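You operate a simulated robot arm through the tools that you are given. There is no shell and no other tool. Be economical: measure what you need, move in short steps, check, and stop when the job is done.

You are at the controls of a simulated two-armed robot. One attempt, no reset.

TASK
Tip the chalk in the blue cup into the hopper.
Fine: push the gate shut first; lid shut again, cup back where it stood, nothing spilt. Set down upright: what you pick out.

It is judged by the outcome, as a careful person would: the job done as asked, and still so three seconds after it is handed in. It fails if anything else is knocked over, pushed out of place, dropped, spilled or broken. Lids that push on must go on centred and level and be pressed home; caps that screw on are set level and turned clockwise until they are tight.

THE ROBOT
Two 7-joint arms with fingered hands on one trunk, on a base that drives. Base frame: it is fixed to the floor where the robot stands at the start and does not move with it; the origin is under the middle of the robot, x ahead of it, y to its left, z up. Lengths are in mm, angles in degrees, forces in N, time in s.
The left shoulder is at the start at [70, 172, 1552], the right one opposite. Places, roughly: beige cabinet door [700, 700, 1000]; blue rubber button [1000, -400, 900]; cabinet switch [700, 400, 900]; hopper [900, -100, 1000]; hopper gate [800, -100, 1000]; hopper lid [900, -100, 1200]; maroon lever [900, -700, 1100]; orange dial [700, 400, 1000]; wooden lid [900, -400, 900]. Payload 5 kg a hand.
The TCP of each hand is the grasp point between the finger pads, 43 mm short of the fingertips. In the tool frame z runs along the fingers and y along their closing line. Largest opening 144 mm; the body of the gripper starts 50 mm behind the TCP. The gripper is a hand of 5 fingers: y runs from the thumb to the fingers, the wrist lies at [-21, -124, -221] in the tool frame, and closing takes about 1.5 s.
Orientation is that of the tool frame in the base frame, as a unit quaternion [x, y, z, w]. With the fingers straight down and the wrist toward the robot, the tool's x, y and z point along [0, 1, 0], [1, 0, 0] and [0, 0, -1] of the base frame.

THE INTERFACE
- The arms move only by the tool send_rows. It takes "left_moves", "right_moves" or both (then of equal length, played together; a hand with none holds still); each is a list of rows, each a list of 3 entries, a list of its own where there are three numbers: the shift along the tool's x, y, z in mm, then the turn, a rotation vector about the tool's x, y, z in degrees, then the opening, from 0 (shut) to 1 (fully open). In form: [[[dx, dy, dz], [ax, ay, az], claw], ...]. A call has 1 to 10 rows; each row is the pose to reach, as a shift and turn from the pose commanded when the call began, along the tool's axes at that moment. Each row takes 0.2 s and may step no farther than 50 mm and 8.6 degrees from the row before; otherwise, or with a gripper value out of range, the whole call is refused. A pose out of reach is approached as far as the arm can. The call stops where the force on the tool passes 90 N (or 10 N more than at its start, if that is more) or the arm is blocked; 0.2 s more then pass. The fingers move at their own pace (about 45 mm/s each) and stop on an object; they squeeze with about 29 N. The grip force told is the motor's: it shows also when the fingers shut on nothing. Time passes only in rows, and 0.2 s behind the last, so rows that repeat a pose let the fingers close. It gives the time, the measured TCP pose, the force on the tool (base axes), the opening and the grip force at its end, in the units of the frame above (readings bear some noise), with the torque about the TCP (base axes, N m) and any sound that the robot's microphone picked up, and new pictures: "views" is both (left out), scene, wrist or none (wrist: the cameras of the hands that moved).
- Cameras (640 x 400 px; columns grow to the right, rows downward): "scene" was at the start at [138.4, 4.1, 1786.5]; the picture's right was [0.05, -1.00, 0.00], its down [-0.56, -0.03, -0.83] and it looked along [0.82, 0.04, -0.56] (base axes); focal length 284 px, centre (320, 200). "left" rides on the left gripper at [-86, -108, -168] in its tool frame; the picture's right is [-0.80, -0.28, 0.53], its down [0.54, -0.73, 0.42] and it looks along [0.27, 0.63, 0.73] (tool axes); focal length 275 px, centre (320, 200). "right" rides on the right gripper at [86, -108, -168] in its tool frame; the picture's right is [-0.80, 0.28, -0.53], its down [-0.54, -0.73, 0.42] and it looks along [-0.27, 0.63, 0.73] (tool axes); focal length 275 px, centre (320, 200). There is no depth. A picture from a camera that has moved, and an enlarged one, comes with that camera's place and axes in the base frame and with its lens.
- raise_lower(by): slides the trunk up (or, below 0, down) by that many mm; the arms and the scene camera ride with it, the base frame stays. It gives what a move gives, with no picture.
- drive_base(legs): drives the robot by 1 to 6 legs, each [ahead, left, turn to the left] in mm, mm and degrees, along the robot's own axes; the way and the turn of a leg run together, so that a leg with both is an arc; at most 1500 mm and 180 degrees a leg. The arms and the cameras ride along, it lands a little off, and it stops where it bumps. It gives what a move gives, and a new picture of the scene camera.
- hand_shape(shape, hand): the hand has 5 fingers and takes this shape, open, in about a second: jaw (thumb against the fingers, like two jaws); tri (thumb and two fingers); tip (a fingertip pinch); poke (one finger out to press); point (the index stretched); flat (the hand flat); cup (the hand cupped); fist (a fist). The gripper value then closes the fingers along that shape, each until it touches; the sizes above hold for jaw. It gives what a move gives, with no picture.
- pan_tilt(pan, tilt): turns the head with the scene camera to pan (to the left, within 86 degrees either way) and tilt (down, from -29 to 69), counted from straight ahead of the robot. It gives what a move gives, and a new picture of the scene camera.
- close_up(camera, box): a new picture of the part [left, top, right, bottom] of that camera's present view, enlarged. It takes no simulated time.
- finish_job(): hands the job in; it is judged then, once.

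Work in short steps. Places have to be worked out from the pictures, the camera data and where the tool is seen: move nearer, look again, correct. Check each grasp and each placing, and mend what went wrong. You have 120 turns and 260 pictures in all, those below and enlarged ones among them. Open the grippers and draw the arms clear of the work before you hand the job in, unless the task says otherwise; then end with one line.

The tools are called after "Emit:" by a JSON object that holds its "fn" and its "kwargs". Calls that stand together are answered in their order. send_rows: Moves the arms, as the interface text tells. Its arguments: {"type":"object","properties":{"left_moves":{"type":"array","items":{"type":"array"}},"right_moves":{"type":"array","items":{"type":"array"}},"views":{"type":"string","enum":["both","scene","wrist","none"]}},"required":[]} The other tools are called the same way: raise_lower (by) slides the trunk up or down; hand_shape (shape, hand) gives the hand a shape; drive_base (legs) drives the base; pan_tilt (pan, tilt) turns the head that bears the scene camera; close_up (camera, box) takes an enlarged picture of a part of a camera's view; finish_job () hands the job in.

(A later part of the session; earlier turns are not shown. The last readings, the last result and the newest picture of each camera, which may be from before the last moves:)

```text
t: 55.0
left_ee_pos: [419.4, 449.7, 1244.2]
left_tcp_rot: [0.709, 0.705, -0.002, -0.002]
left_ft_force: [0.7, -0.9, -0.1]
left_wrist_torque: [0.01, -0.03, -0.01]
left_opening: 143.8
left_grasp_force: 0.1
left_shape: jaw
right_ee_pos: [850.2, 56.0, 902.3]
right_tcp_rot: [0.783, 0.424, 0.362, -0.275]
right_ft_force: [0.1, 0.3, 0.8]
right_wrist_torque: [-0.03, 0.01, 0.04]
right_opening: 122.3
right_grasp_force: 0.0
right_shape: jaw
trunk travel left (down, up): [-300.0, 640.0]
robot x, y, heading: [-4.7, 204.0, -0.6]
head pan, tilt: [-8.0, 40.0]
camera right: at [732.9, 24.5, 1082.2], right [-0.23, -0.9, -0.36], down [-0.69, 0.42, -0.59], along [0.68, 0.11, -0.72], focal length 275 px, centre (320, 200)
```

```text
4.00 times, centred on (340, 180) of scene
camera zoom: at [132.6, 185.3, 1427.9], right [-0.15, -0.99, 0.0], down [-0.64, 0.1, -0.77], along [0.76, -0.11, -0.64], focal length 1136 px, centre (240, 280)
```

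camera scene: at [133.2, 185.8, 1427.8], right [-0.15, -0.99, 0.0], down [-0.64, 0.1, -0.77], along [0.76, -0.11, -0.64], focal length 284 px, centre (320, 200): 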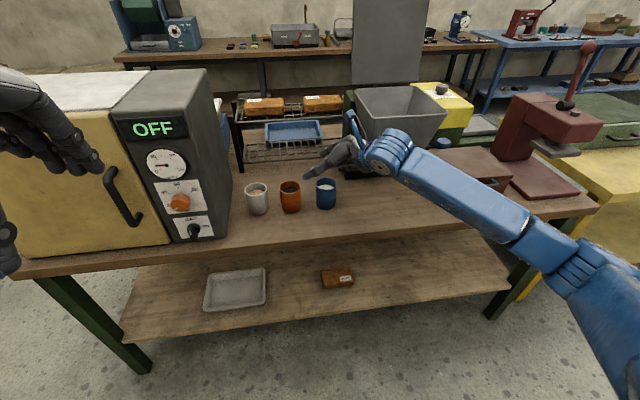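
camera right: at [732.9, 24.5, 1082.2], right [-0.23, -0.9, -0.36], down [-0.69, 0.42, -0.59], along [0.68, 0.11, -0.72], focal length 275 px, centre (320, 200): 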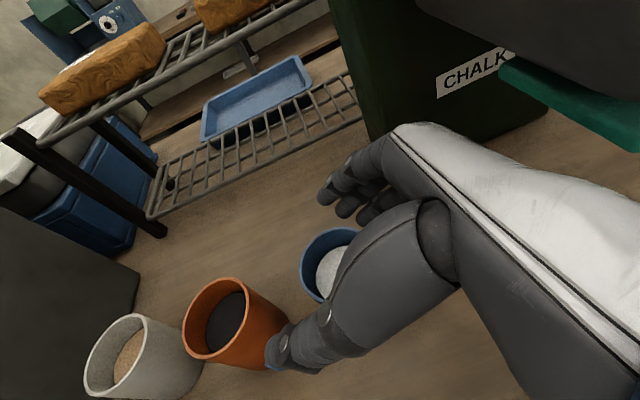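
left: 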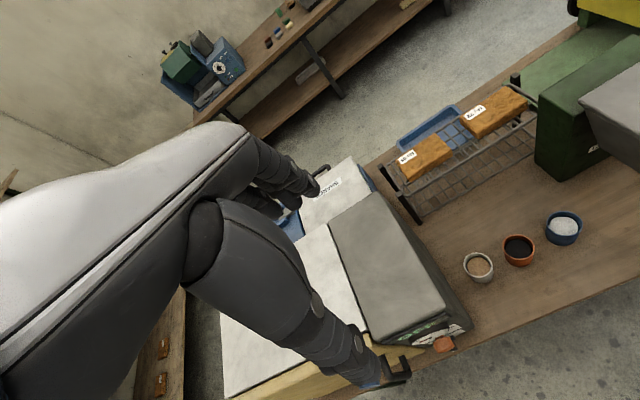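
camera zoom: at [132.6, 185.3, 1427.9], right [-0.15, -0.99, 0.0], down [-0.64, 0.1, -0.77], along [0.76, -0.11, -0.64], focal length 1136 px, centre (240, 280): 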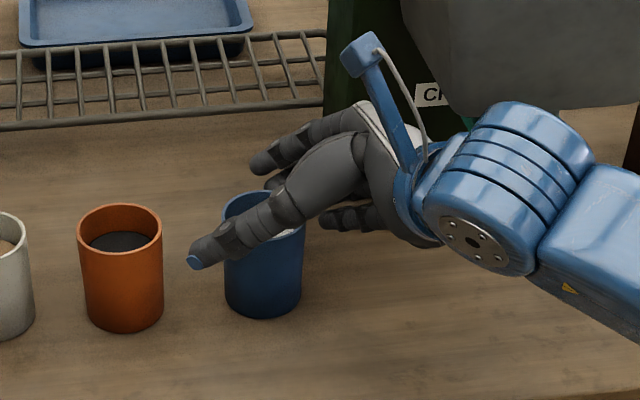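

Cup confirmed at about (848, 58); hand is centred over it with the thumb on the near side and fingers on the far side. Descend 44 mm.

Emit:
{"fn": "send_rows", "kwargs": {"right_moves": [[[-11, 0, 9], [0, 0, 0], 0.85], [[-22, 2, 17], [0, 0, 0], 0.85], [[-35, 3, 27], [0, 0, 0], 0.85]], "views": "wrist"}}

Emit:
{"fn": "close_up", "kwargs": {"camera": "scene", "box": [260, 130, 420, 230]}}

```text
t: 55.8
left_ee_pos: [416.3, 450.5, 1245.0]
left_tcp_rot: [0.71, 0.705, -0.001, -0.001]
left_ft_force: [0.4, -0.1, -0.1]
left_wrist_torque: [0.02, -0.01, 0.04]
left_opening: 144.3
left_grasp_force: 0.1
left_shape: jaw
right_ee_pos: [848.0, 58.8, 864.1]
right_tcp_rot: [0.781, 0.425, 0.365, -0.274]
right_ft_force: [-2.5, -3.4, 17.7]
right_wrist_torque: [-1.0, -0.85, -0.3]
right_opening: 122.2
right_grasp_force: 0.0
right_shape: jaw
trunk travel left (down, up): [-300.0, 640.0]
robot x, y, heading: [0.2, 197.1, -0.5]
head pan, tilt: [-8.0, 40.0]
camera right: at [728.6, 27.4, 1043.2], right [-0.23, -0.9, -0.36], down [-0.69, 0.42, -0.6], along [0.69, 0.11, -0.72], focal length 275 px, centre (320, 200)
```

right: 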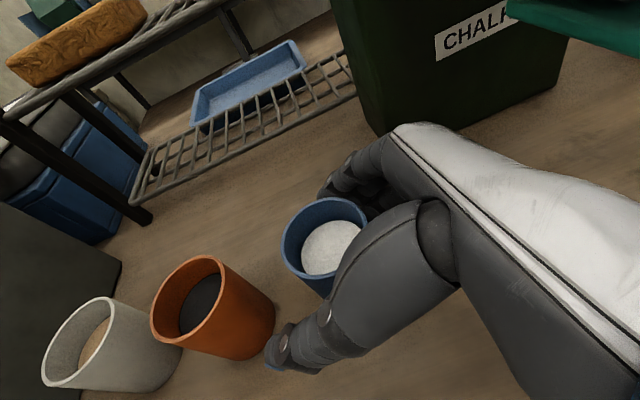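

```text
4.00 times, centred on (340, 180) of scene
camera zoom: at [128.9, 185.8, 1428.6], right [-0.15, -0.99, 0.0], down [-0.63, 0.1, -0.77], along [0.76, -0.11, -0.64], focal length 1136 px, centre (240, 280)
```

zoom: 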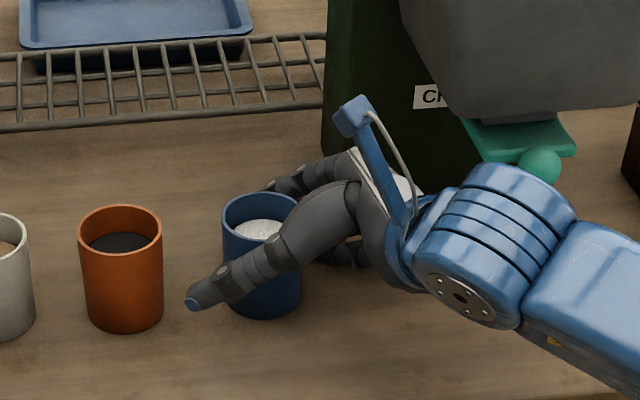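

A finger just brushes the table (18 N up). Raise 5 mm and close gently on the cup.

Emit:
{"fn": "send_rows", "kwargs": {"right_moves": [[[7, -1, -6], [0, 0, 0], 0.85], [[7, -1, -6], [0, 0, 0], 0.6], [[7, -1, -6], [0, 0, 0], 0.5], [[7, -1, -6], [0, 0, 0], 0.4], [[7, -1, -6], [0, 0, 0], 0.4]], "views": "wrist"}}

Emit:
{"fn": "close_up", "kwargs": {"camera": "scene", "box": [260, 130, 420, 230]}}

```text
t: 57.0
left_ee_pos: [419.9, 450.2, 1245.4]
left_tcp_rot: [0.71, 0.704, -0.002, -0.001]
left_ft_force: [0.2, 0.2, 0.2]
left_wrist_torque: [-0.04, 0.0, 0.0]
left_opening: 143.8
left_grasp_force: 0.1
left_shape: jaw
right_ee_pos: [848.7, 58.2, 867.1]
right_tcp_rot: [0.783, 0.423, 0.362, -0.275]
right_ft_force: [1.6, -0.4, 2.8]
right_wrist_torque: [-0.2, -0.13, 0.01]
right_opening: 58.3
right_grasp_force: 0.1
right_shape: jaw
trunk travel left (down, up): [-300.0, 640.0]
robot x, y, heading: [-1.8, 199.0, -0.5]
head pan, tilt: [-8.0, 40.0]
camera right: at [730.2, 26.9, 1047.1], right [-0.23, -0.9, -0.36], down [-0.69, 0.41, -0.59], along [0.68, 0.11, -0.72], focal length 275 px, centre (320, 200)
```

right: 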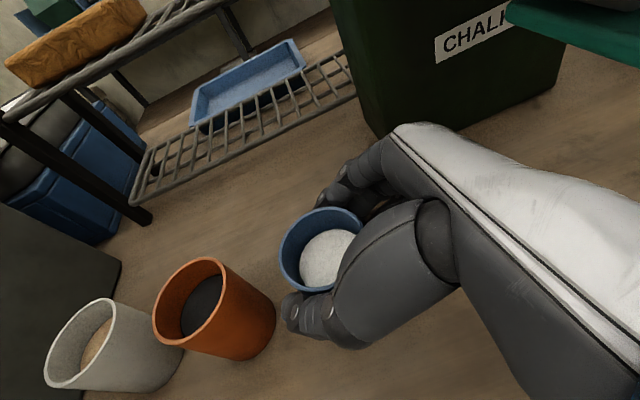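

```text
4.00 times, centred on (340, 180) of scene
camera zoom: at [131.6, 185.7, 1427.9], right [-0.15, -0.99, 0.0], down [-0.64, 0.09, -0.77], along [0.76, -0.11, -0.64], focal length 1136 px, centre (240, 280)
```

zoom: 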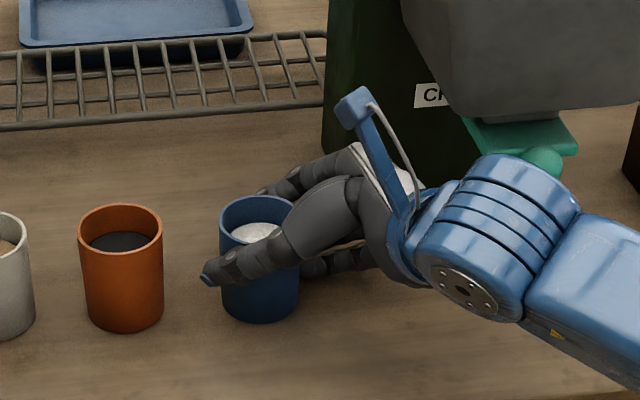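

Fingers are about to touch (58 mm). Close fully to grip.

Emit:
{"fn": "send_rows", "kwargs": {"right_moves": [[[0, 0, 0], [0, 0, 0], 0.3], [[0, 0, 0], [0, 0, 0], 0.2], [[0, 0, 0], [0, 0, 0], 0.0], [[0, 0, 0], [0, 0, 0], 0.0], [[0, 0, 0], [0, 0, 0], 0.0]], "views": "wrist"}}

Emit:
{"fn": "close_up", "kwargs": {"camera": "scene", "box": [260, 130, 420, 230]}}

```text
t: 58.2
left_ee_pos: [419.1, 450.1, 1244.8]
left_tcp_rot: [0.71, 0.704, -0.002, -0.001]
left_ft_force: [-0.3, -0.8, 1.0]
left_wrist_torque: [0.0, -0.02, 0.04]
left_opening: 144.0
left_grasp_force: 0.0
left_shape: jaw
right_ee_pos: [847.9, 58.5, 867.2]
right_tcp_rot: [0.783, 0.424, 0.361, -0.275]
right_ft_force: [0.9, -0.3, 3.4]
right_wrist_torque: [-0.03, -0.11, 0.02]
right_opening: 49.2
right_grasp_force: 29.2
right_shape: jaw
trunk travel left (down, up): [-300.0, 640.0]
robot x, y, heading: [-5.3, 200.3, -0.3]
head pan, tilt: [-8.0, 40.0]
camera right: at [730.2, 27.0, 1047.6], right [-0.23, -0.9, -0.36], down [-0.69, 0.41, -0.59], along [0.68, 0.11, -0.72], focal length 275 px, centre (320, 200)
```

right: 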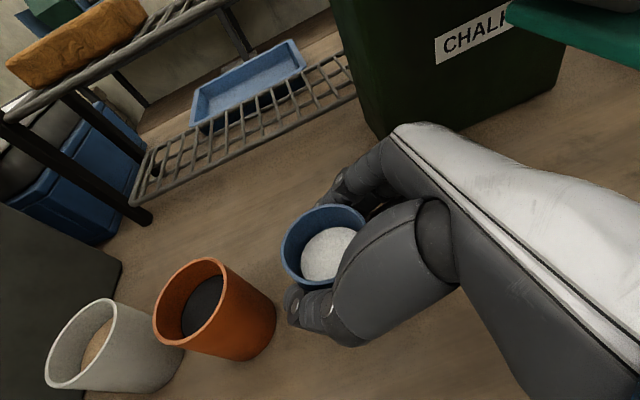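

```text
4.00 times, centred on (340, 180) of scene
camera zoom: at [131.6, 185.8, 1427.9], right [-0.15, -0.99, 0.0], down [-0.64, 0.09, -0.77], along [0.76, -0.11, -0.64], focal length 1136 px, centre (240, 280)
```

zoom: 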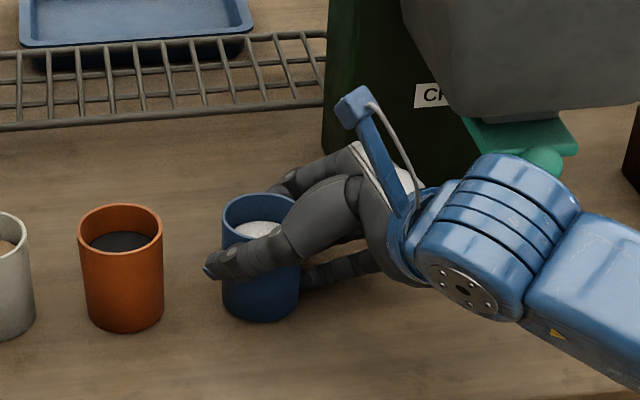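

Firm grip (49 mm, 29 N), cup upright. Grasp pose recorded: TCP (848, 58.5, 867). Lift straight 100 mm, then up and back toward the robot, clear of the hopper.

Emit:
{"fn": "send_rows", "kwargs": {"right_moves": [[[13, -2, -10], [0, 0, 0], 0], [[40, -6, -29], [0, 0, 0], 0], [[80, -13, -58], [0, 0, 0], 0], [[105, -36, -91], [0, 0, 0], 0], [[129, -59, -123], [0, 0, 0], 0], [[154, -82, -155], [0, 0, 0], 0], [[178, -105, -188], [0, 0, 0], 0], [[203, -128, -220], [0, 0, 0], 0], [[227, -151, -253], [0, 0, 0], 0], [[252, -174, -285], [0, 0, 0], 0]]}}

```text
t: 59.7
left_ee_pos: [414.5, 455.5, 1246.0]
left_tcp_rot: [0.706, 0.708, 0.001, -0.001]
left_ft_force: [-0.8, -2.1, 1.3]
left_wrist_torque: [0.19, -0.13, 0.01]
left_opening: 143.9
left_grasp_force: 0.1
left_shape: jaw
right_ee_pos: [768.8, 77.7, 1100.0]
right_tcp_rot: [0.777, 0.435, 0.353, -0.288]
right_ft_force: [-3.3, 32.0, -10.3]
right_wrist_torque: [0.37, -0.15, -0.65]
right_opening: 48.8
right_grasp_force: 29.5
right_shape: jaw
trunk travel left (down, up): [-300.0, 640.0]
robot x, y, heading: [1.2, 198.0, 0.0]
head pan, tilt: [-8.0, 40.0]
stopped in row 7 (right hand): the force on the tool passed its limit at 97 N (the readings are from after the stop); the commanded pose is now the measured one
camera scene: at [129.8, 188.6, 1428.7], right [-0.14, -0.99, 0.0], down [-0.64, 0.09, -0.77], along [0.76, -0.11, -0.64], focal length 284 px, centre (320, 200)
camera right: at [654.4, 41.0, 1281.2], right [-0.21, -0.91, -0.36], down [-0.71, 0.39, -0.58], along [0.67, 0.14, -0.73], focal length 275 px, centre (320, 200)
```

scene: 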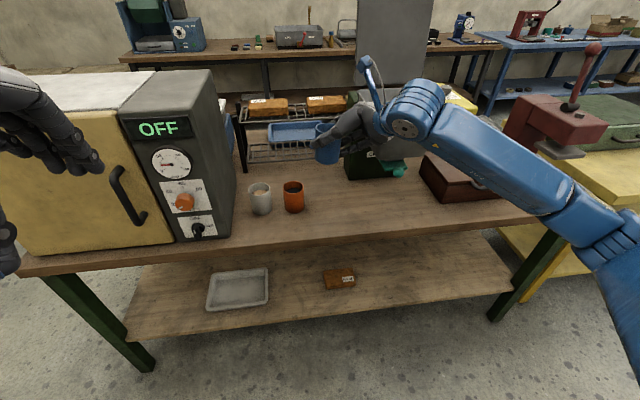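
right: 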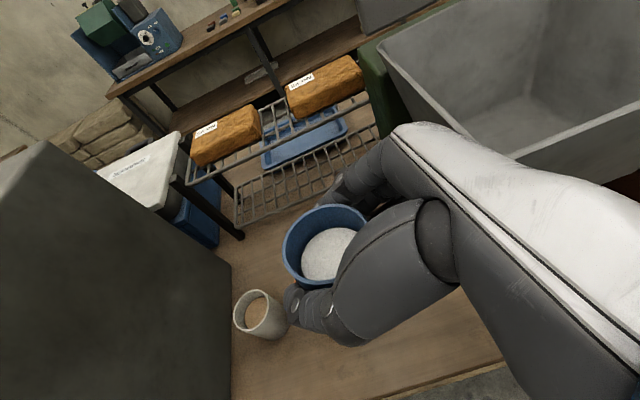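

The back of the hand brushed the hopper's left-front rim. Move away (-x, +y) first, then up.

Emit:
{"fn": "send_rows", "kwargs": {"right_moves": [[[1, -25, 7], [0, 0, 0], 0], [[1, -50, 14], [0, 0, 0], 0], [[1, -76, 20], [0, 0, 0], 0], [[33, -82, -3], [0, 0, 0], 0], [[65, -87, -27], [0, 0, 0], 0], [[97, -93, -50], [0, 0, 0], 0], [[129, -98, -74], [0, 0, 0], 0]]}}

Emit:
{"fn": "close_up", "kwargs": {"camera": "scene", "box": [330, 60, 490, 200]}}

```text
t: 61.3
left_ee_pos: [416.4, 455.4, 1245.5]
left_tcp_rot: [0.708, 0.706, -0.001, -0.001]
left_ft_force: [-0.3, -0.1, -0.5]
left_wrist_torque: [0.02, -0.03, 0.01]
left_opening: 143.9
left_grasp_force: 0.0
left_shape: jaw
right_ee_pos: [711.8, 123.2, 1259.6]
right_tcp_rot: [0.779, 0.432, 0.354, -0.284]
right_ft_force: [-0.3, 1.1, -0.5]
right_wrist_torque: [0.01, -0.03, -0.06]
right_opening: 48.7
right_grasp_force: 29.1
right_shape: jaw
trunk travel left (down, up): [-300.0, 640.0]
robot x, y, heading: [1.0, 201.8, -0.2]
head pan, tilt: [-8.0, 40.0]
camera scene: at [131.4, 188.8, 1427.9], right [-0.14, -0.99, 0.0], down [-0.64, 0.09, -0.77], along [0.76, -0.11, -0.64], focal length 284 px, centre (320, 200)
camera right: at [597.6, 87.6, 1441.3], right [-0.22, -0.91, -0.36], down [-0.71, 0.4, -0.58], along [0.67, 0.13, -0.73], focal length 275 px, centre (320, 200)
```

scene: 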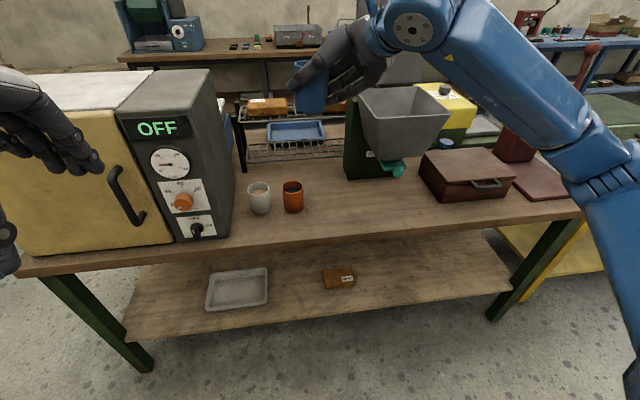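
right: 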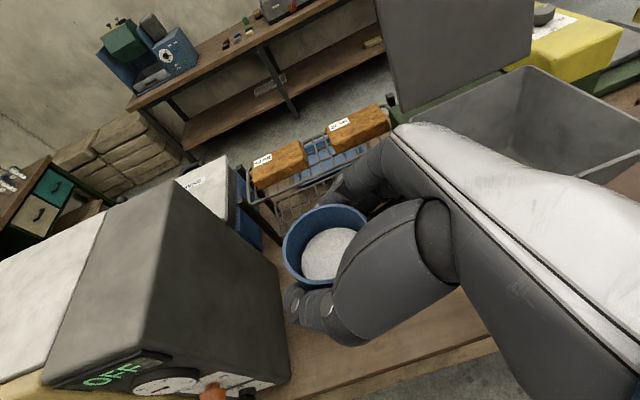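

```text
2.86 times, centred on (410, 130) of scene
camera zoom: at [131.4, 188.8, 1427.9], right [-0.14, -0.99, 0.0], down [-0.64, 0.09, -0.77], along [0.76, -0.11, -0.64], focal length 812 px, centre (63, 400)
```

zoom: 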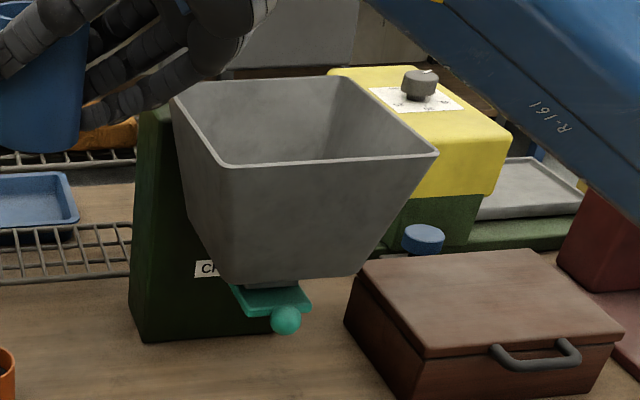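

Hopper is undisturbed and the cup is held upright. Raise to z≈1330 and carry it over the hopper centre, still upright.

Emit:
{"fn": "send_rows", "kwargs": {"right_moves": [[[28, -5, -20], [0, 0, 0], 0], [[56, -10, -41], [0, 0, 0], 0], [[49, 22, -58], [0, 0, 0], 0], [[42, 54, -75], [0, 0, 0], 0], [[35, 86, -92], [0, 0, 0], 0], [[28, 118, -109], [0, 0, 0], 0], [[21, 150, -126], [0, 0, 0], 0], [[14, 182, -143], [0, 0, 0], 0], [[7, 212, -160], [0, 0, 0], 0], [[0, 240, -177], [0, 0, 0], 0]]}}

```text
t: 63.5
left_ee_pos: [417.8, 454.2, 1245.2]
left_tcp_rot: [0.707, 0.707, -0.001, -0.003]
left_ft_force: [-0.2, 0.2, 0.2]
left_wrist_torque: [0.05, 0.01, -0.04]
left_opening: 143.8
left_grasp_force: 0.1
left_shape: jaw
right_ee_pos: [869.4, -124.2, 1329.6]
right_tcp_rot: [0.779, 0.431, 0.354, -0.285]
right_ft_force: [0.4, -0.2, -1.1]
right_wrist_torque: [0.05, 0.01, 0.03]
right_opening: 48.4
right_grasp_force: 28.7
right_shape: jaw
trunk travel left (down, up): [-300.0, 640.0]
robot x, y, heading: [-0.8, 198.5, 0.0]
head pan, tilt: [-8.0, 40.0]
camera scene: at [132.8, 187.3, 1427.8], right [-0.14, -0.99, 0.0], down [-0.64, 0.09, -0.77], along [0.76, -0.11, -0.64], focal length 284 px, centre (320, 200)
camera right: at [754.2, -158.8, 1510.7], right [-0.22, -0.91, -0.36], down [-0.71, 0.4, -0.58], along [0.67, 0.13, -0.73], focal length 275 px, centre (320, 200)
```

scene: 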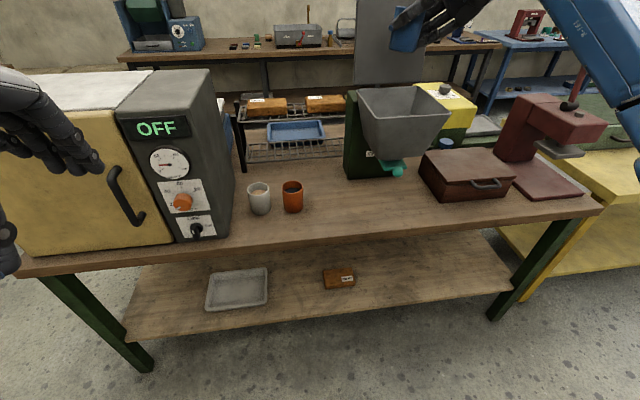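
right: 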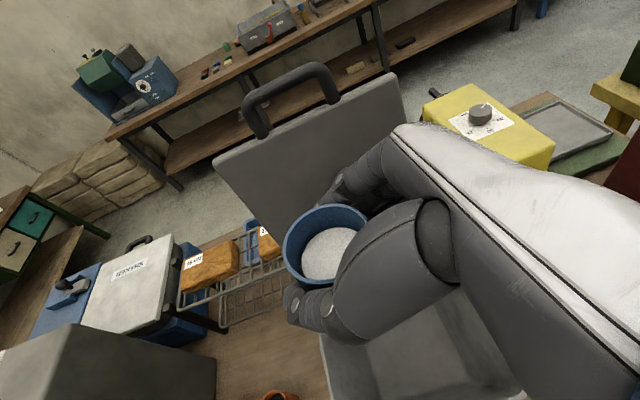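

Cup is over the hopper. Turn the head for a better view and tip 40° (toward the robot-left) first.

Emit:
{"fn": "send_rows", "kwargs": {"right_moves": [[[-3, 5, 2], [-4.6, 0.8, -6.5], 0], [[-5, 10, 4], [-9.2, 1.6, -13], 0], [[-8, 15, 6], [-13.9, 2.4, -19.5], 0], [[-11, 20, 8], [-18.5, 3.2, -26], 0], [[-13, 25, 10], [-23.1, 4, -32.5], 0]], "views": "wrist"}}

Emit:
{"fn": "pan_tilt", "kwargs": {"pan": -22, "tilt": 22}}

```text
t: 64.7
left_ee_pos: [418.3, 454.0, 1246.0]
left_tcp_rot: [0.707, 0.707, -0.002, -0.001]
left_ft_force: [-0.2, -0.5, 0.0]
left_wrist_torque: [0.0, 0.06, 0.01]
left_opening: 143.9
left_grasp_force: 0.1
left_shape: jaw
right_ee_pos: [888.8, -132.9, 1310.6]
right_tcp_rot: [0.656, 0.542, 0.525, -0.029]
right_ft_force: [-0.7, -0.5, -0.3]
right_wrist_torque: [0.0, 0.09, 0.02]
right_opening: 48.7
right_grasp_force: 29.9
right_shape: jaw
trunk travel left (down, up): [-300.0, 640.0]
robot x, y, heading: [-3.8, 200.2, -0.1]
head pan, tilt: [-8.0, 40.0]
camera right: at [685.1, -132.3, 1389.5], right [-0.03, -0.98, -0.18], down [-0.18, 0.18, -0.97], along [0.98, 0.0, -0.19], focal length 275 px, centre (320, 200)
```

right: 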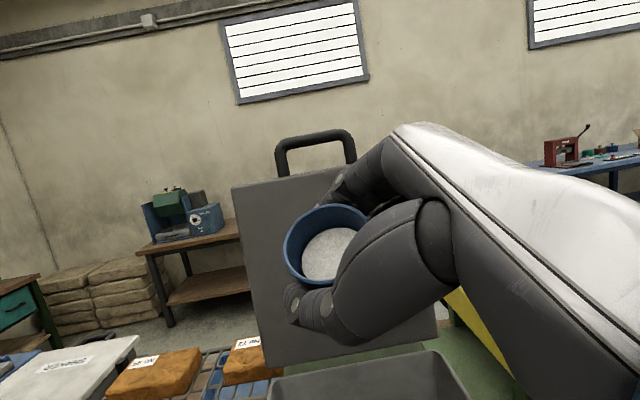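

```text
t: 65.5
left_ee_pos: [416.9, 455.5, 1245.2]
left_tcp_rot: [0.707, 0.707, -0.002, -0.001]
left_ft_force: [0.1, -0.8, -0.5]
left_wrist_torque: [0.01, 0.0, 0.02]
left_opening: 143.9
left_grasp_force: 0.0
left_shape: jaw
right_ee_pos: [888.0, -132.3, 1310.5]
right_tcp_rot: [0.657, 0.541, 0.523, -0.03]
right_ft_force: [0.3, -0.6, -0.8]
right_wrist_torque: [0.0, -0.01, 0.0]
right_opening: 48.6
right_grasp_force: 29.4
right_shape: jaw
trunk travel left (down, up): [-300.0, 640.0]
robot x, y, heading: [-2.9, 199.1, -0.2]
head pan, tilt: [-22.0, 22.0]
camera scene: at [134.1, 165.2, 1456.0], right [-0.38, -0.93, 0.0], down [-0.35, 0.14, -0.93], along [0.86, -0.35, -0.38], focal length 284 px, centre (320, 200)
```

scene: 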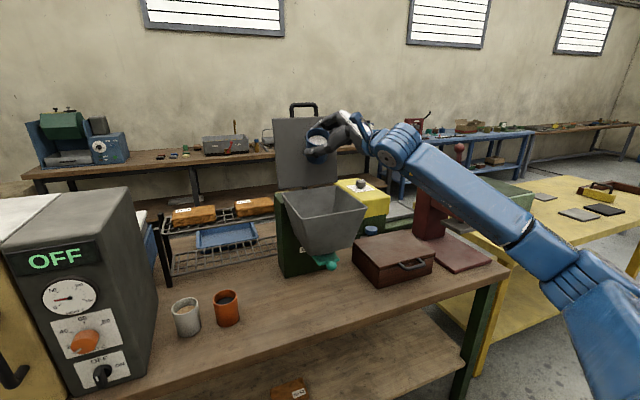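

No chalk has left yet at 40°. Continue tipping to about 85°, in place above the hopper centre.

Emit:
{"fn": "send_rows", "kwargs": {"right_moves": [[[0, 0, 0], [-3.8, 0.6, -5.2], 0], [[0, 0, 0], [-7.5, 1.3, -10.5], 0], [[0, 0, 0], [-11.3, 1.9, -15.8], 0], [[0, 0, 0], [-15, 2.6, -21.1], 0], [[0, 0, 0], [-18.8, 3.2, -26.4], 0], [[0, 0, 0], [-22.5, 3.9, -31.6], 0], [[0, 0, 0], [-26, 4.5, -36.5], 0]]}}

Emit:
{"fn": "close_up", "kwargs": {"camera": "scene", "box": [250, 80, 420, 280]}}

```text
t: 67.1
left_ee_pos: [418.7, 455.1, 1244.1]
left_tcp_rot: [0.707, 0.707, -0.003, -0.003]
left_ft_force: [0.0, -0.2, 0.0]
left_wrist_torque: [0.02, 0.01, -0.01]
left_opening: 143.9
left_grasp_force: 0.0
left_shape: jaw
right_ee_pos: [887.3, -133.3, 1310.7]
right_tcp_rot: [0.425, 0.587, 0.638, 0.262]
right_ft_force: [-1.0, -0.2, 0.4]
right_wrist_torque: [0.0, 0.0, 0.0]
right_opening: 37.1
right_grasp_force: 28.9
right_shape: jaw
trunk travel left (down, up): [-300.0, 640.0]
robot x, y, heading: [-4.3, 198.9, -0.1]
head pan, tilt: [-22.0, 22.0]
camera scene: at [134.6, 165.0, 1456.0], right [-0.38, -0.93, 0.0], down [-0.35, 0.14, -0.93], along [0.86, -0.35, -0.38], focal length 284 px, centre (320, 200)
camera right: at [683.8, -132.0, 1233.1], right [0.0, -0.99, 0.11], down [0.51, -0.1, -0.85], along [0.86, 0.05, 0.51], focal length 275 px, centre (320, 200)
```

scene: 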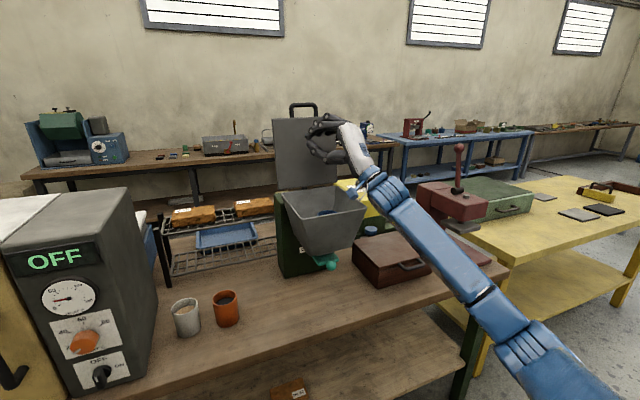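
right: 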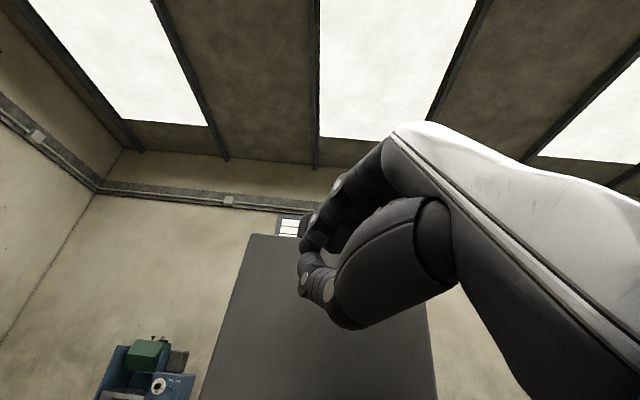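

```text
2.00 times, centred on (335, 180) of scene
camera zoom: at [134.6, 165.0, 1456.0], right [-0.38, -0.93, 0.0], down [-0.35, 0.14, -0.93], along [0.86, -0.35, -0.38], focal length 568 px, centre (290, 240)
```

zoom: 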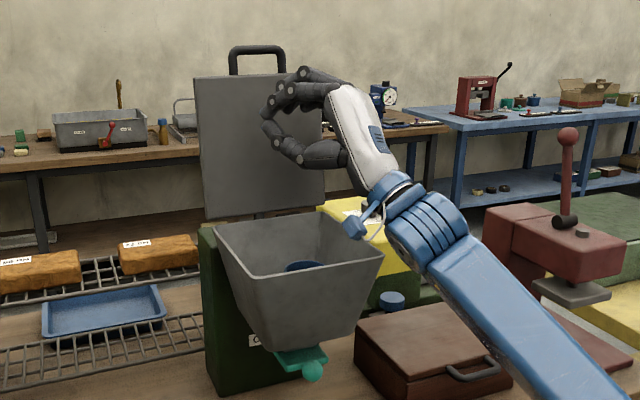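

The cup slipped out of the grip and dropped into the hopper (the blue is visible inside). I'll withdraw the hand, raise the trunk and look in to plan retrieving it.

Emit:
{"fn": "send_rows", "kwargs": {"right_moves": [[[5, 30, -10], [0, 0, 0], 0.3], [[15, 45, -45], [0, 0, 0], 0.7], [[33, 45, -85], [0, 0, 0], 1], [[50, 45, -125], [0, 0, 0], 1], [[68, 45, -165], [0, 0, 0], 1], [[85, 45, -205], [0, 0, 0], 1], [[103, 45, -243], [0, 0, 0], 1]], "views": "none"}}

Emit:
{"fn": "raise_lower", "kwargs": {"by": 450}}

Emit:
{"fn": "pan_tilt", "kwargs": {"pan": -22, "tilt": 45}}

Emit:
{"fn": "close_up", "kwargs": {"camera": "scene", "box": [250, 90, 410, 230]}}

```text
t: 68.7
left_ee_pos: [415.8, 454.1, 1245.9]
left_tcp_rot: [0.707, 0.707, -0.001, 0.0]
left_ft_force: [-0.4, 0.3, 0.2]
left_wrist_torque: [0.01, -0.04, 0.01]
left_opening: 144.2
left_grasp_force: 0.0
left_shape: jaw
right_ee_pos: [635.4, -182.3, 1391.5]
right_tcp_rot: [0.423, 0.588, 0.639, 0.259]
right_ft_force: [0.0, 1.0, 0.6]
right_wrist_torque: [-0.05, 0.04, -0.02]
right_opening: 143.8
right_grasp_force: 0.2
right_shape: jaw
trunk travel left (down, up): [-300.0, 640.0]
robot x, y, heading: [-2.2, 198.1, -0.2]
head pan, tilt: [-22.0, 22.0]
```

```text
refused: 450 is not a number from -400 to 400
```

```text
t: 69.6
left_ee_pos: [417.9, 454.0, 1244.2]
left_tcp_rot: [0.707, 0.707, -0.001, -0.002]
left_ft_force: [-0.2, 0.3, -0.4]
left_wrist_torque: [-0.04, 0.01, -0.02]
left_opening: 143.8
left_grasp_force: 0.1
left_shape: jaw
right_ee_pos: [638.2, -183.7, 1390.1]
right_tcp_rot: [0.426, 0.587, 0.638, 0.26]
right_ft_force: [0.1, 0.1, 0.2]
right_wrist_torque: [-0.01, 0.03, 0.0]
right_opening: 143.5
right_grasp_force: 0.1
right_shape: jaw
trunk travel left (down, up): [-300.0, 640.0]
robot x, y, heading: [-4.2, 201.0, -0.0]
head pan, tilt: [-22.0, 45.0]
camera scene: at [123.3, 169.4, 1420.7], right [-0.38, -0.93, 0.0], down [-0.65, 0.27, -0.71], along [0.66, -0.27, -0.71], focal length 284 px, centre (320, 200)
```

scene: 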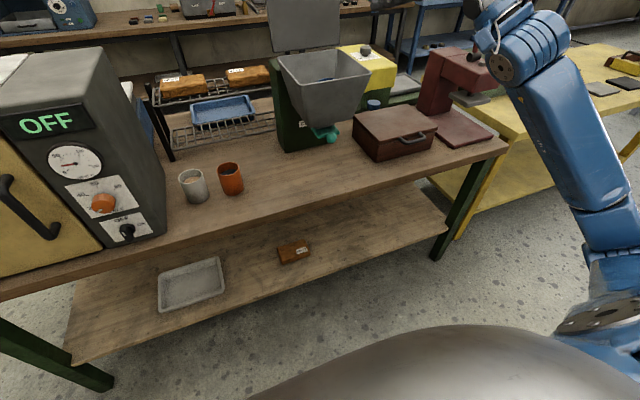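

```text
2.86 times, centred on (330, 160) of scene
camera zoom: at [123.3, 169.4, 1420.7], right [-0.38, -0.93, 0.0], down [-0.65, 0.27, -0.71], along [0.66, -0.27, -0.71], focal length 812 px, centre (291, 314)
```

zoom: 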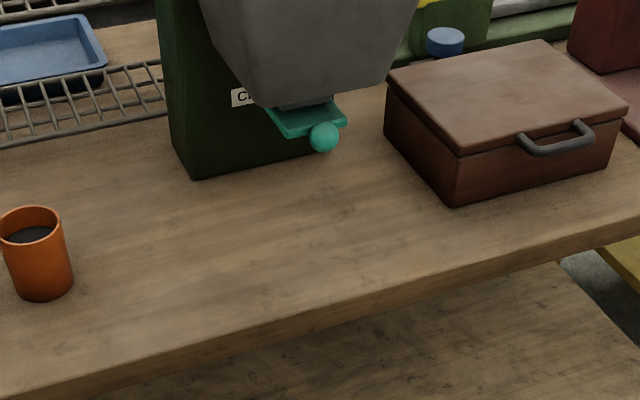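

No chalk spilt on the table. Raise the trunk 400 and look in.

Emit:
{"fn": "raise_lower", "kwargs": {"by": 400}}

Emit:
{"fn": "pan_tilt", "kwargs": {"pan": -20, "tilt": 45}}

Emit:
{"fn": "close_up", "kwargs": {"camera": "scene", "box": [240, 110, 400, 230]}}

```text
t: 73.4
left_ee_pos: [418.1, 454.1, 1645.2]
left_tcp_rot: [0.707, 0.707, -0.001, 0.0]
left_ft_force: [-0.4, -0.5, 0.5]
left_wrist_torque: [0.0, -0.03, 0.01]
left_opening: 143.8
left_grasp_force: 0.1
left_shape: jaw
right_ee_pos: [638.2, -183.7, 1791.4]
right_tcp_rot: [0.425, 0.587, 0.638, 0.26]
right_ft_force: [-0.5, -0.3, 0.1]
right_wrist_torque: [0.0, 0.05, 0.03]
right_opening: 143.5
right_grasp_force: 0.1
right_shape: jaw
trunk travel left (down, up): [-700.0, 240.0]
robot x, y, heading: [-1.8, 197.9, -0.0]
head pan, tilt: [-22.0, 45.0]
```

```text
t: 74.0
left_ee_pos: [418.2, 454.6, 1644.4]
left_tcp_rot: [0.707, 0.707, -0.001, -0.001]
left_ft_force: [0.7, 0.0, 0.4]
left_wrist_torque: [-0.01, -0.01, 0.01]
left_opening: 143.7
left_grasp_force: 0.0
left_shape: jaw
right_ee_pos: [637.7, -183.3, 1790.9]
right_tcp_rot: [0.425, 0.587, 0.638, 0.26]
right_ft_force: [0.2, -0.6, 1.2]
right_wrist_torque: [-0.02, -0.02, -0.03]
right_opening: 143.5
right_grasp_force: 0.0
right_shape: jaw
trunk travel left (down, up): [-700.0, 240.0]
robot x, y, heading: [1.6, 199.1, 0.1]
head pan, tilt: [-20.0, 45.0]
camera scene: at [124.4, 172.1, 1820.6], right [-0.34, -0.94, 0.0], down [-0.66, 0.24, -0.71], along [0.66, -0.24, -0.71], focal length 284 px, centre (320, 200)
```

scene: 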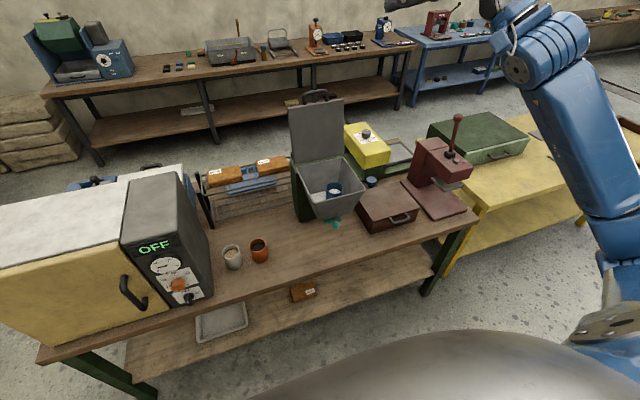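

```text
3.33 times, centred on (320, 170) of scene
camera zoom: at [124.4, 172.1, 1820.6], right [-0.34, -0.94, 0.0], down [-0.66, 0.24, -0.71], along [0.66, -0.24, -0.71], focal length 947 px, centre (320, 300)
```

zoom: 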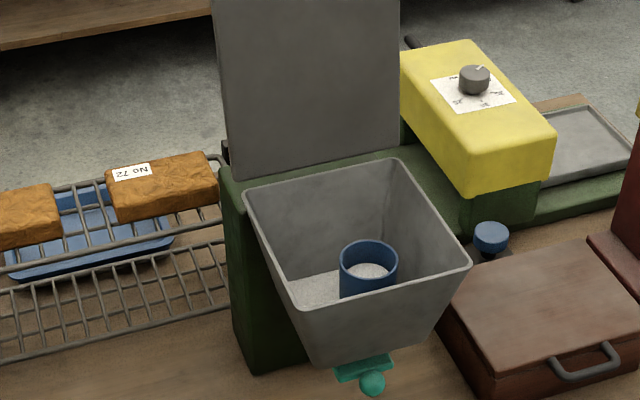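

The cup stands upright inside the hopper, part of the chalk tipped; nothing spilt outside. I'll fetch it with a top-down grasp: first turn the right hand fingers-down while lowering in front of the hopper.

Emit:
{"fn": "send_rows", "kwargs": {"right_moves": [[[-6, -24, 1], [7.7, -3.2, 1.4], 1], [[-12, -49, 2], [15.5, -6.5, 2.8], 1], [[-18, -73, 4], [23.2, -9.7, 4.2], 1], [[-24, -97, 5], [31, -12.9, 5.6], 1], [[-29, -121, 6], [38.7, -16.1, 7], 1], [[-35, -146, 7], [46.4, -19.4, 8.4], 1], [[-41, -170, 9], [54.2, -22.6, 9.8], 1], [[-47, -194, 10], [61.9, -25.8, 11.2], 1], [[-53, -219, 11], [69.7, -29.1, 12.5], 1], [[-59, -243, 12], [77.4, -32.3, 13.9], 1]], "views": "scene"}}

```text
t: 76.2
left_ee_pos: [420.2, 456.2, 1644.5]
left_tcp_rot: [0.707, 0.707, -0.001, -0.002]
left_ft_force: [0.6, -0.9, 0.0]
left_wrist_torque: [-0.02, 0.04, -0.03]
left_opening: 143.7
left_grasp_force: 0.0
left_shape: jaw
right_ee_pos: [640.8, -182.3, 1538.8]
right_tcp_rot: [0.703, 0.711, 0.027, 0.01]
right_ft_force: [0.6, 0.7, 0.0]
right_wrist_torque: [0.02, 0.0, 0.0]
right_opening: 143.5
right_grasp_force: 0.1
right_shape: jaw
trunk travel left (down, up): [-700.0, 240.0]
robot x, y, heading: [-5.1, 201.0, -0.1]
head pan, tilt: [-20.0, 45.0]
camera scene: at [127.6, 173.8, 1820.3], right [-0.34, -0.94, 0.0], down [-0.67, 0.24, -0.71], along [0.66, -0.24, -0.71], focal length 284 px, centre (320, 200)
```

scene: 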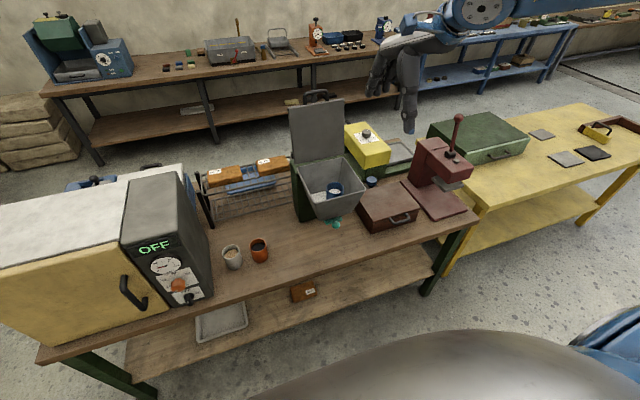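

Down-pointing pose reached. Move over the hopper to (850, -151, 1260) and look with the wrist camera.

Emit:
{"fn": "send_rows", "kwargs": {"right_moves": [[[4, 26, 35], [0, 0, 0], 1], [[8, 53, 70], [0, 0, 0], 1], [[12, 79, 105], [0, 0, 0], 1], [[16, 106, 140], [0, 0, 0], 1], [[20, 132, 175], [0, 0, 0], 1], [[24, 159, 210], [0, 0, 0], 1], [[28, 185, 245], [0, 0, 0], 1], [[31, 210, 279], [0, 0, 0], 1]]}}

Emit:
{"fn": "close_up", "kwargs": {"camera": "scene", "box": [240, 90, 400, 230]}}

```text
t: 78.0
left_ee_pos: [419.8, 455.0, 1643.4]
left_tcp_rot: [0.708, 0.707, -0.002, -0.002]
left_ft_force: [0.0, 0.0, -0.9]
left_wrist_torque: [-0.01, 0.1, 0.01]
left_opening: 143.9
left_grasp_force: 0.0
left_shape: jaw
right_ee_pos: [864.9, -140.9, 1272.6]
right_tcp_rot: [0.702, 0.711, 0.028, 0.01]
right_ft_force: [0.4, -1.1, -0.4]
right_wrist_torque: [0.0, 0.02, -0.03]
right_opening: 143.8
right_grasp_force: 0.0
right_shape: jaw
trunk travel left (down, up): [-700.0, 240.0]
robot x, y, heading: [-0.6, 203.0, -0.1]
head pan, tilt: [-20.0, 45.0]
camera scene: at [127.3, 172.6, 1820.5], right [-0.34, -0.94, 0.0], down [-0.67, 0.24, -0.71], along [0.66, -0.24, -0.71], focal length 284 px, centre (320, 200)
camera right: at [745.0, -62.4, 1434.9], right [0.27, -0.81, 0.53], down [-0.69, -0.54, -0.48], along [0.67, -0.24, -0.7], focal length 275 px, centre (320, 200)
```

scene: 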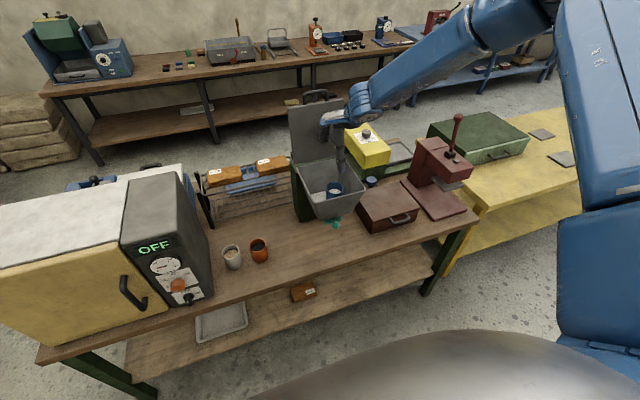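
right: 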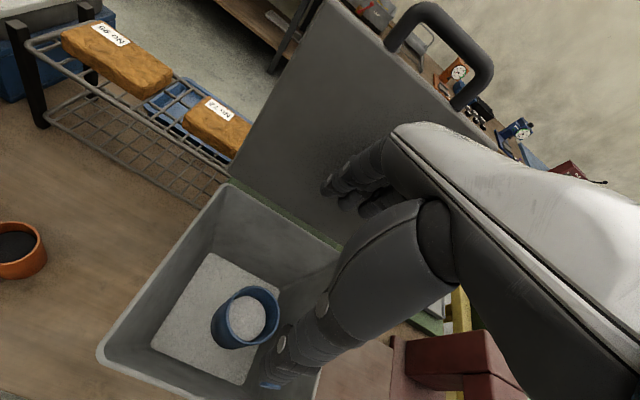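

```text
2.86 times, centred on (320, 160) of scene
camera zoom: at [127.3, 172.6, 1820.5], right [-0.34, -0.94, 0.0], down [-0.67, 0.24, -0.71], along [0.66, -0.24, -0.71], focal length 812 px, centre (320, 314)
```

zoom: 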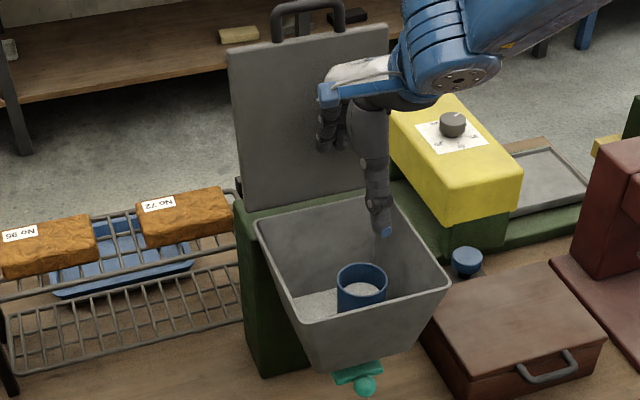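

Clear view: chalk lies on the hopper floor (gate holds) and the cup stands at about (850, -146), rim z≈1100. I'll yaw the hand 45° for wall clearance, narrow the opening, and centre above it.

Emit:
{"fn": "send_rows", "kwargs": {"right_moves": [[[-1, -3, 0], [0.5, -0.2, -7.5], 0.7], [[-2, -6, 0], [1, -0.5, -15], 0.7], [[-3, -9, 0], [1.5, -0.7, -22.5], 0.7], [[-4, -12, 0], [2, -1, -30], 0.7], [[-5, -15, 0], [2.5, -1.2, -37.5], 0.7], [[-5, -15, 0], [2.8, -1.4, -45], 0.7], [[-5, -15, 60], [2.8, -1.4, -45], 0.7], [[-5, -15, 60], [2.8, -1.4, -45], 0.7]]}}

Emit:
{"fn": "close_up", "kwargs": {"camera": "scene", "box": [270, 120, 390, 230]}}

```text
refused: row 7 steps farther than a row can; nothing moved
```

```text
3.64 times, centred on (330, 175) of scene
camera zoom: at [127.3, 172.6, 1820.5], right [-0.34, -0.94, 0.0], down [-0.67, 0.24, -0.71], along [0.66, -0.24, -0.71], focal length 1033 px, centre (284, 291)
```

zoom: 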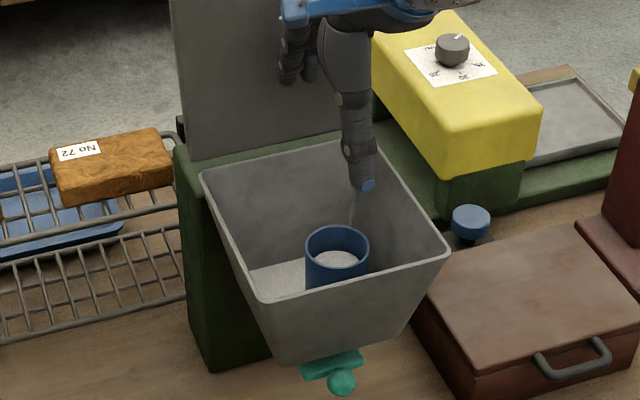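

Row 7 stepped too far; resend with the descent split.

Emit:
{"fn": "send_rows", "kwargs": {"right_moves": [[[-1, -3, 0], [0.5, -0.2, -7.5], 0.7], [[-2, -6, 0], [1, -0.5, -15], 0.7], [[-3, -9, 0], [1.5, -0.7, -22.5], 0.7], [[-4, -12, 0], [2, -1, -30], 0.7], [[-5, -15, 0], [2.5, -1.2, -37.5], 0.7], [[-5, -15, 0], [2.8, -1.4, -45], 0.7], [[-5, -15, 30], [2.8, -1.4, -45], 0.7], [[-5, -15, 60], [2.8, -1.4, -45], 0.7]]}}

Emit:
{"fn": "close_up", "kwargs": {"camera": "scene", "box": [270, 120, 390, 230]}}

```text
t: 79.8
left_ee_pos: [418.5, 454.1, 1644.2]
left_tcp_rot: [0.707, 0.707, -0.002, -0.002]
left_ft_force: [-0.1, 0.8, 0.0]
left_wrist_torque: [-0.01, -0.01, 0.03]
left_opening: 143.9
left_grasp_force: 0.0
left_shape: jaw
right_ee_pos: [778.1, -89.5, 1205.6]
right_tcp_rot: [0.403, 0.914, -0.009, 0.047]
right_ft_force: [0.5, -0.4, 1.0]
right_wrist_torque: [-0.02, 0.02, 0.0]
right_opening: 100.9
right_grasp_force: 0.0
right_shape: jaw
right hand out of reach, approached as far as the arm can: row 4, 5, 6, 7, 8
trunk travel left (down, up): [-700.0, 240.0]
robot x, y, heading: [-2.1, 200.9, 0.1]
head pan, tilt: [-20.0, 45.0]
camera scene: at [125.4, 172.5, 1820.6], right [-0.34, -0.94, 0.0], down [-0.66, 0.24, -0.71], along [0.66, -0.24, -0.71], focal length 284 px, centre (320, 200)
camera right: at [626.5, -90.9, 1362.1], right [0.7, -0.36, 0.61], down [-0.14, -0.91, -0.38], along [0.7, 0.19, -0.69], focal length 275 px, centre (320, 200)
```

scene: 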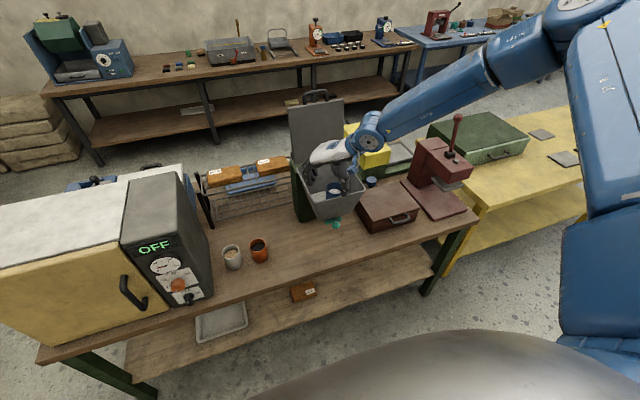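
right: 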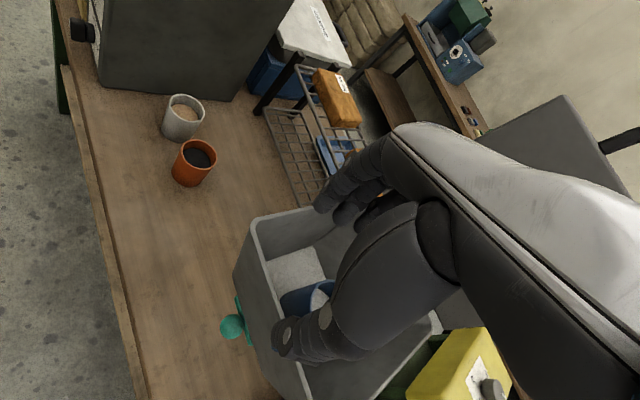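

```text
3.64 times, centred on (330, 175) of scene
camera zoom: at [125.4, 172.5, 1820.6], right [-0.34, -0.94, 0.0], down [-0.66, 0.24, -0.71], along [0.66, -0.24, -0.71], focal length 1033 px, centre (284, 291)
```

zoom: 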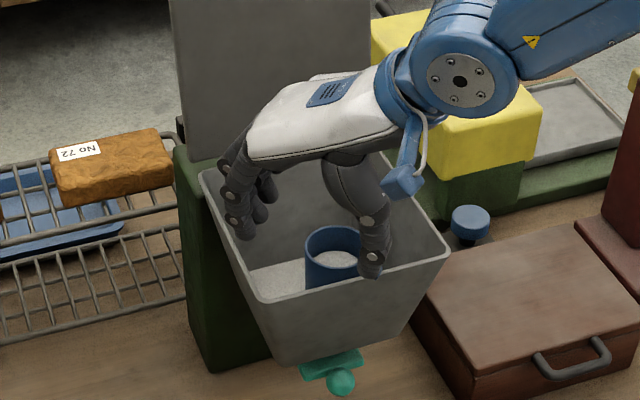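

Yaw 45° isn't reachable there. Rotate back to about yaw 10° and centre over the cup, with the narrower opening for wall clearance.

Emit:
{"fn": "send_rows", "kwargs": {"right_moves": [[[0, 0, -30], [0, 0, 8], 0.65], [[-30, 6, -35], [0, 0, 16], 0.65], [[-62, 13, -35], [0, 0, 24], 0.65], [[-93, 20, -35], [0, 0, 32], 0.65]]}}

Emit:
{"fn": "close_up", "kwargs": {"camera": "scene", "box": [270, 120, 390, 230]}}

```text
t: 80.8
left_ee_pos: [419.5, 455.4, 1644.4]
left_tcp_rot: [0.707, 0.707, -0.002, -0.002]
left_ft_force: [-0.4, -0.2, 0.3]
left_wrist_torque: [-0.03, -0.02, -0.03]
left_opening: 144.0
left_grasp_force: 0.1
left_shape: jaw
right_ee_pos: [854.2, -144.6, 1251.9]
right_tcp_rot: [0.64, 0.767, 0.004, 0.048]
right_ft_force: [-0.5, -0.6, -0.6]
right_wrist_torque: [0.01, 0.03, -0.02]
right_opening: 93.5
right_grasp_force: 0.0
right_shape: jaw
trunk travel left (down, up): [-700.0, 240.0]
robot x, y, heading: [-3.1, 200.2, -0.0]
head pan, tilt: [-20.0, 45.0]
camera scene: at [125.8, 173.6, 1820.6], right [-0.34, -0.94, 0.0], down [-0.66, 0.24, -0.71], along [0.66, -0.24, -0.71], focal length 284 px, centre (320, 200)
camera right: at [718.7, -70.2, 1404.3], right [0.38, -0.7, 0.61], down [-0.58, -0.69, -0.43], along [0.72, -0.19, -0.67], focal length 275 px, centre (320, 200)
```

scene: 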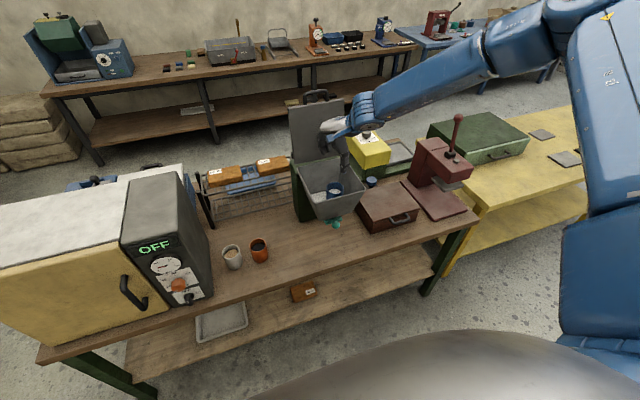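
right: 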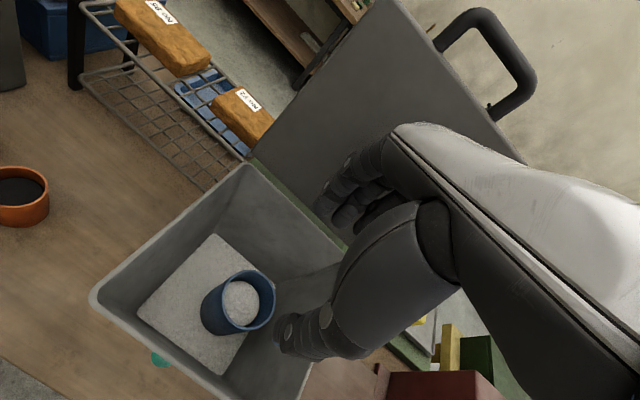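

```text
3.64 times, centred on (330, 175) of scene
camera zoom: at [125.8, 173.6, 1820.6], right [-0.34, -0.94, 0.0], down [-0.66, 0.24, -0.71], along [0.66, -0.24, -0.71], focal length 1033 px, centre (284, 291)
```

zoom: 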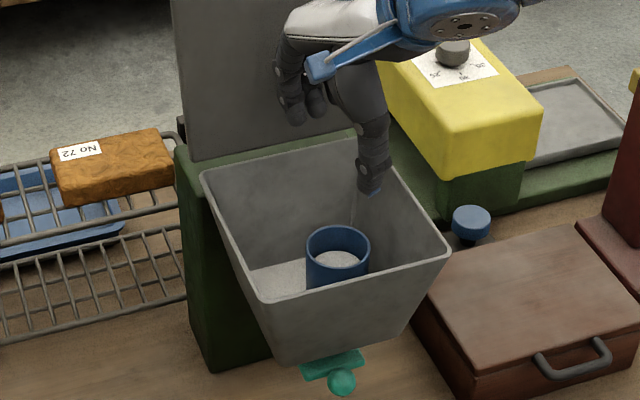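

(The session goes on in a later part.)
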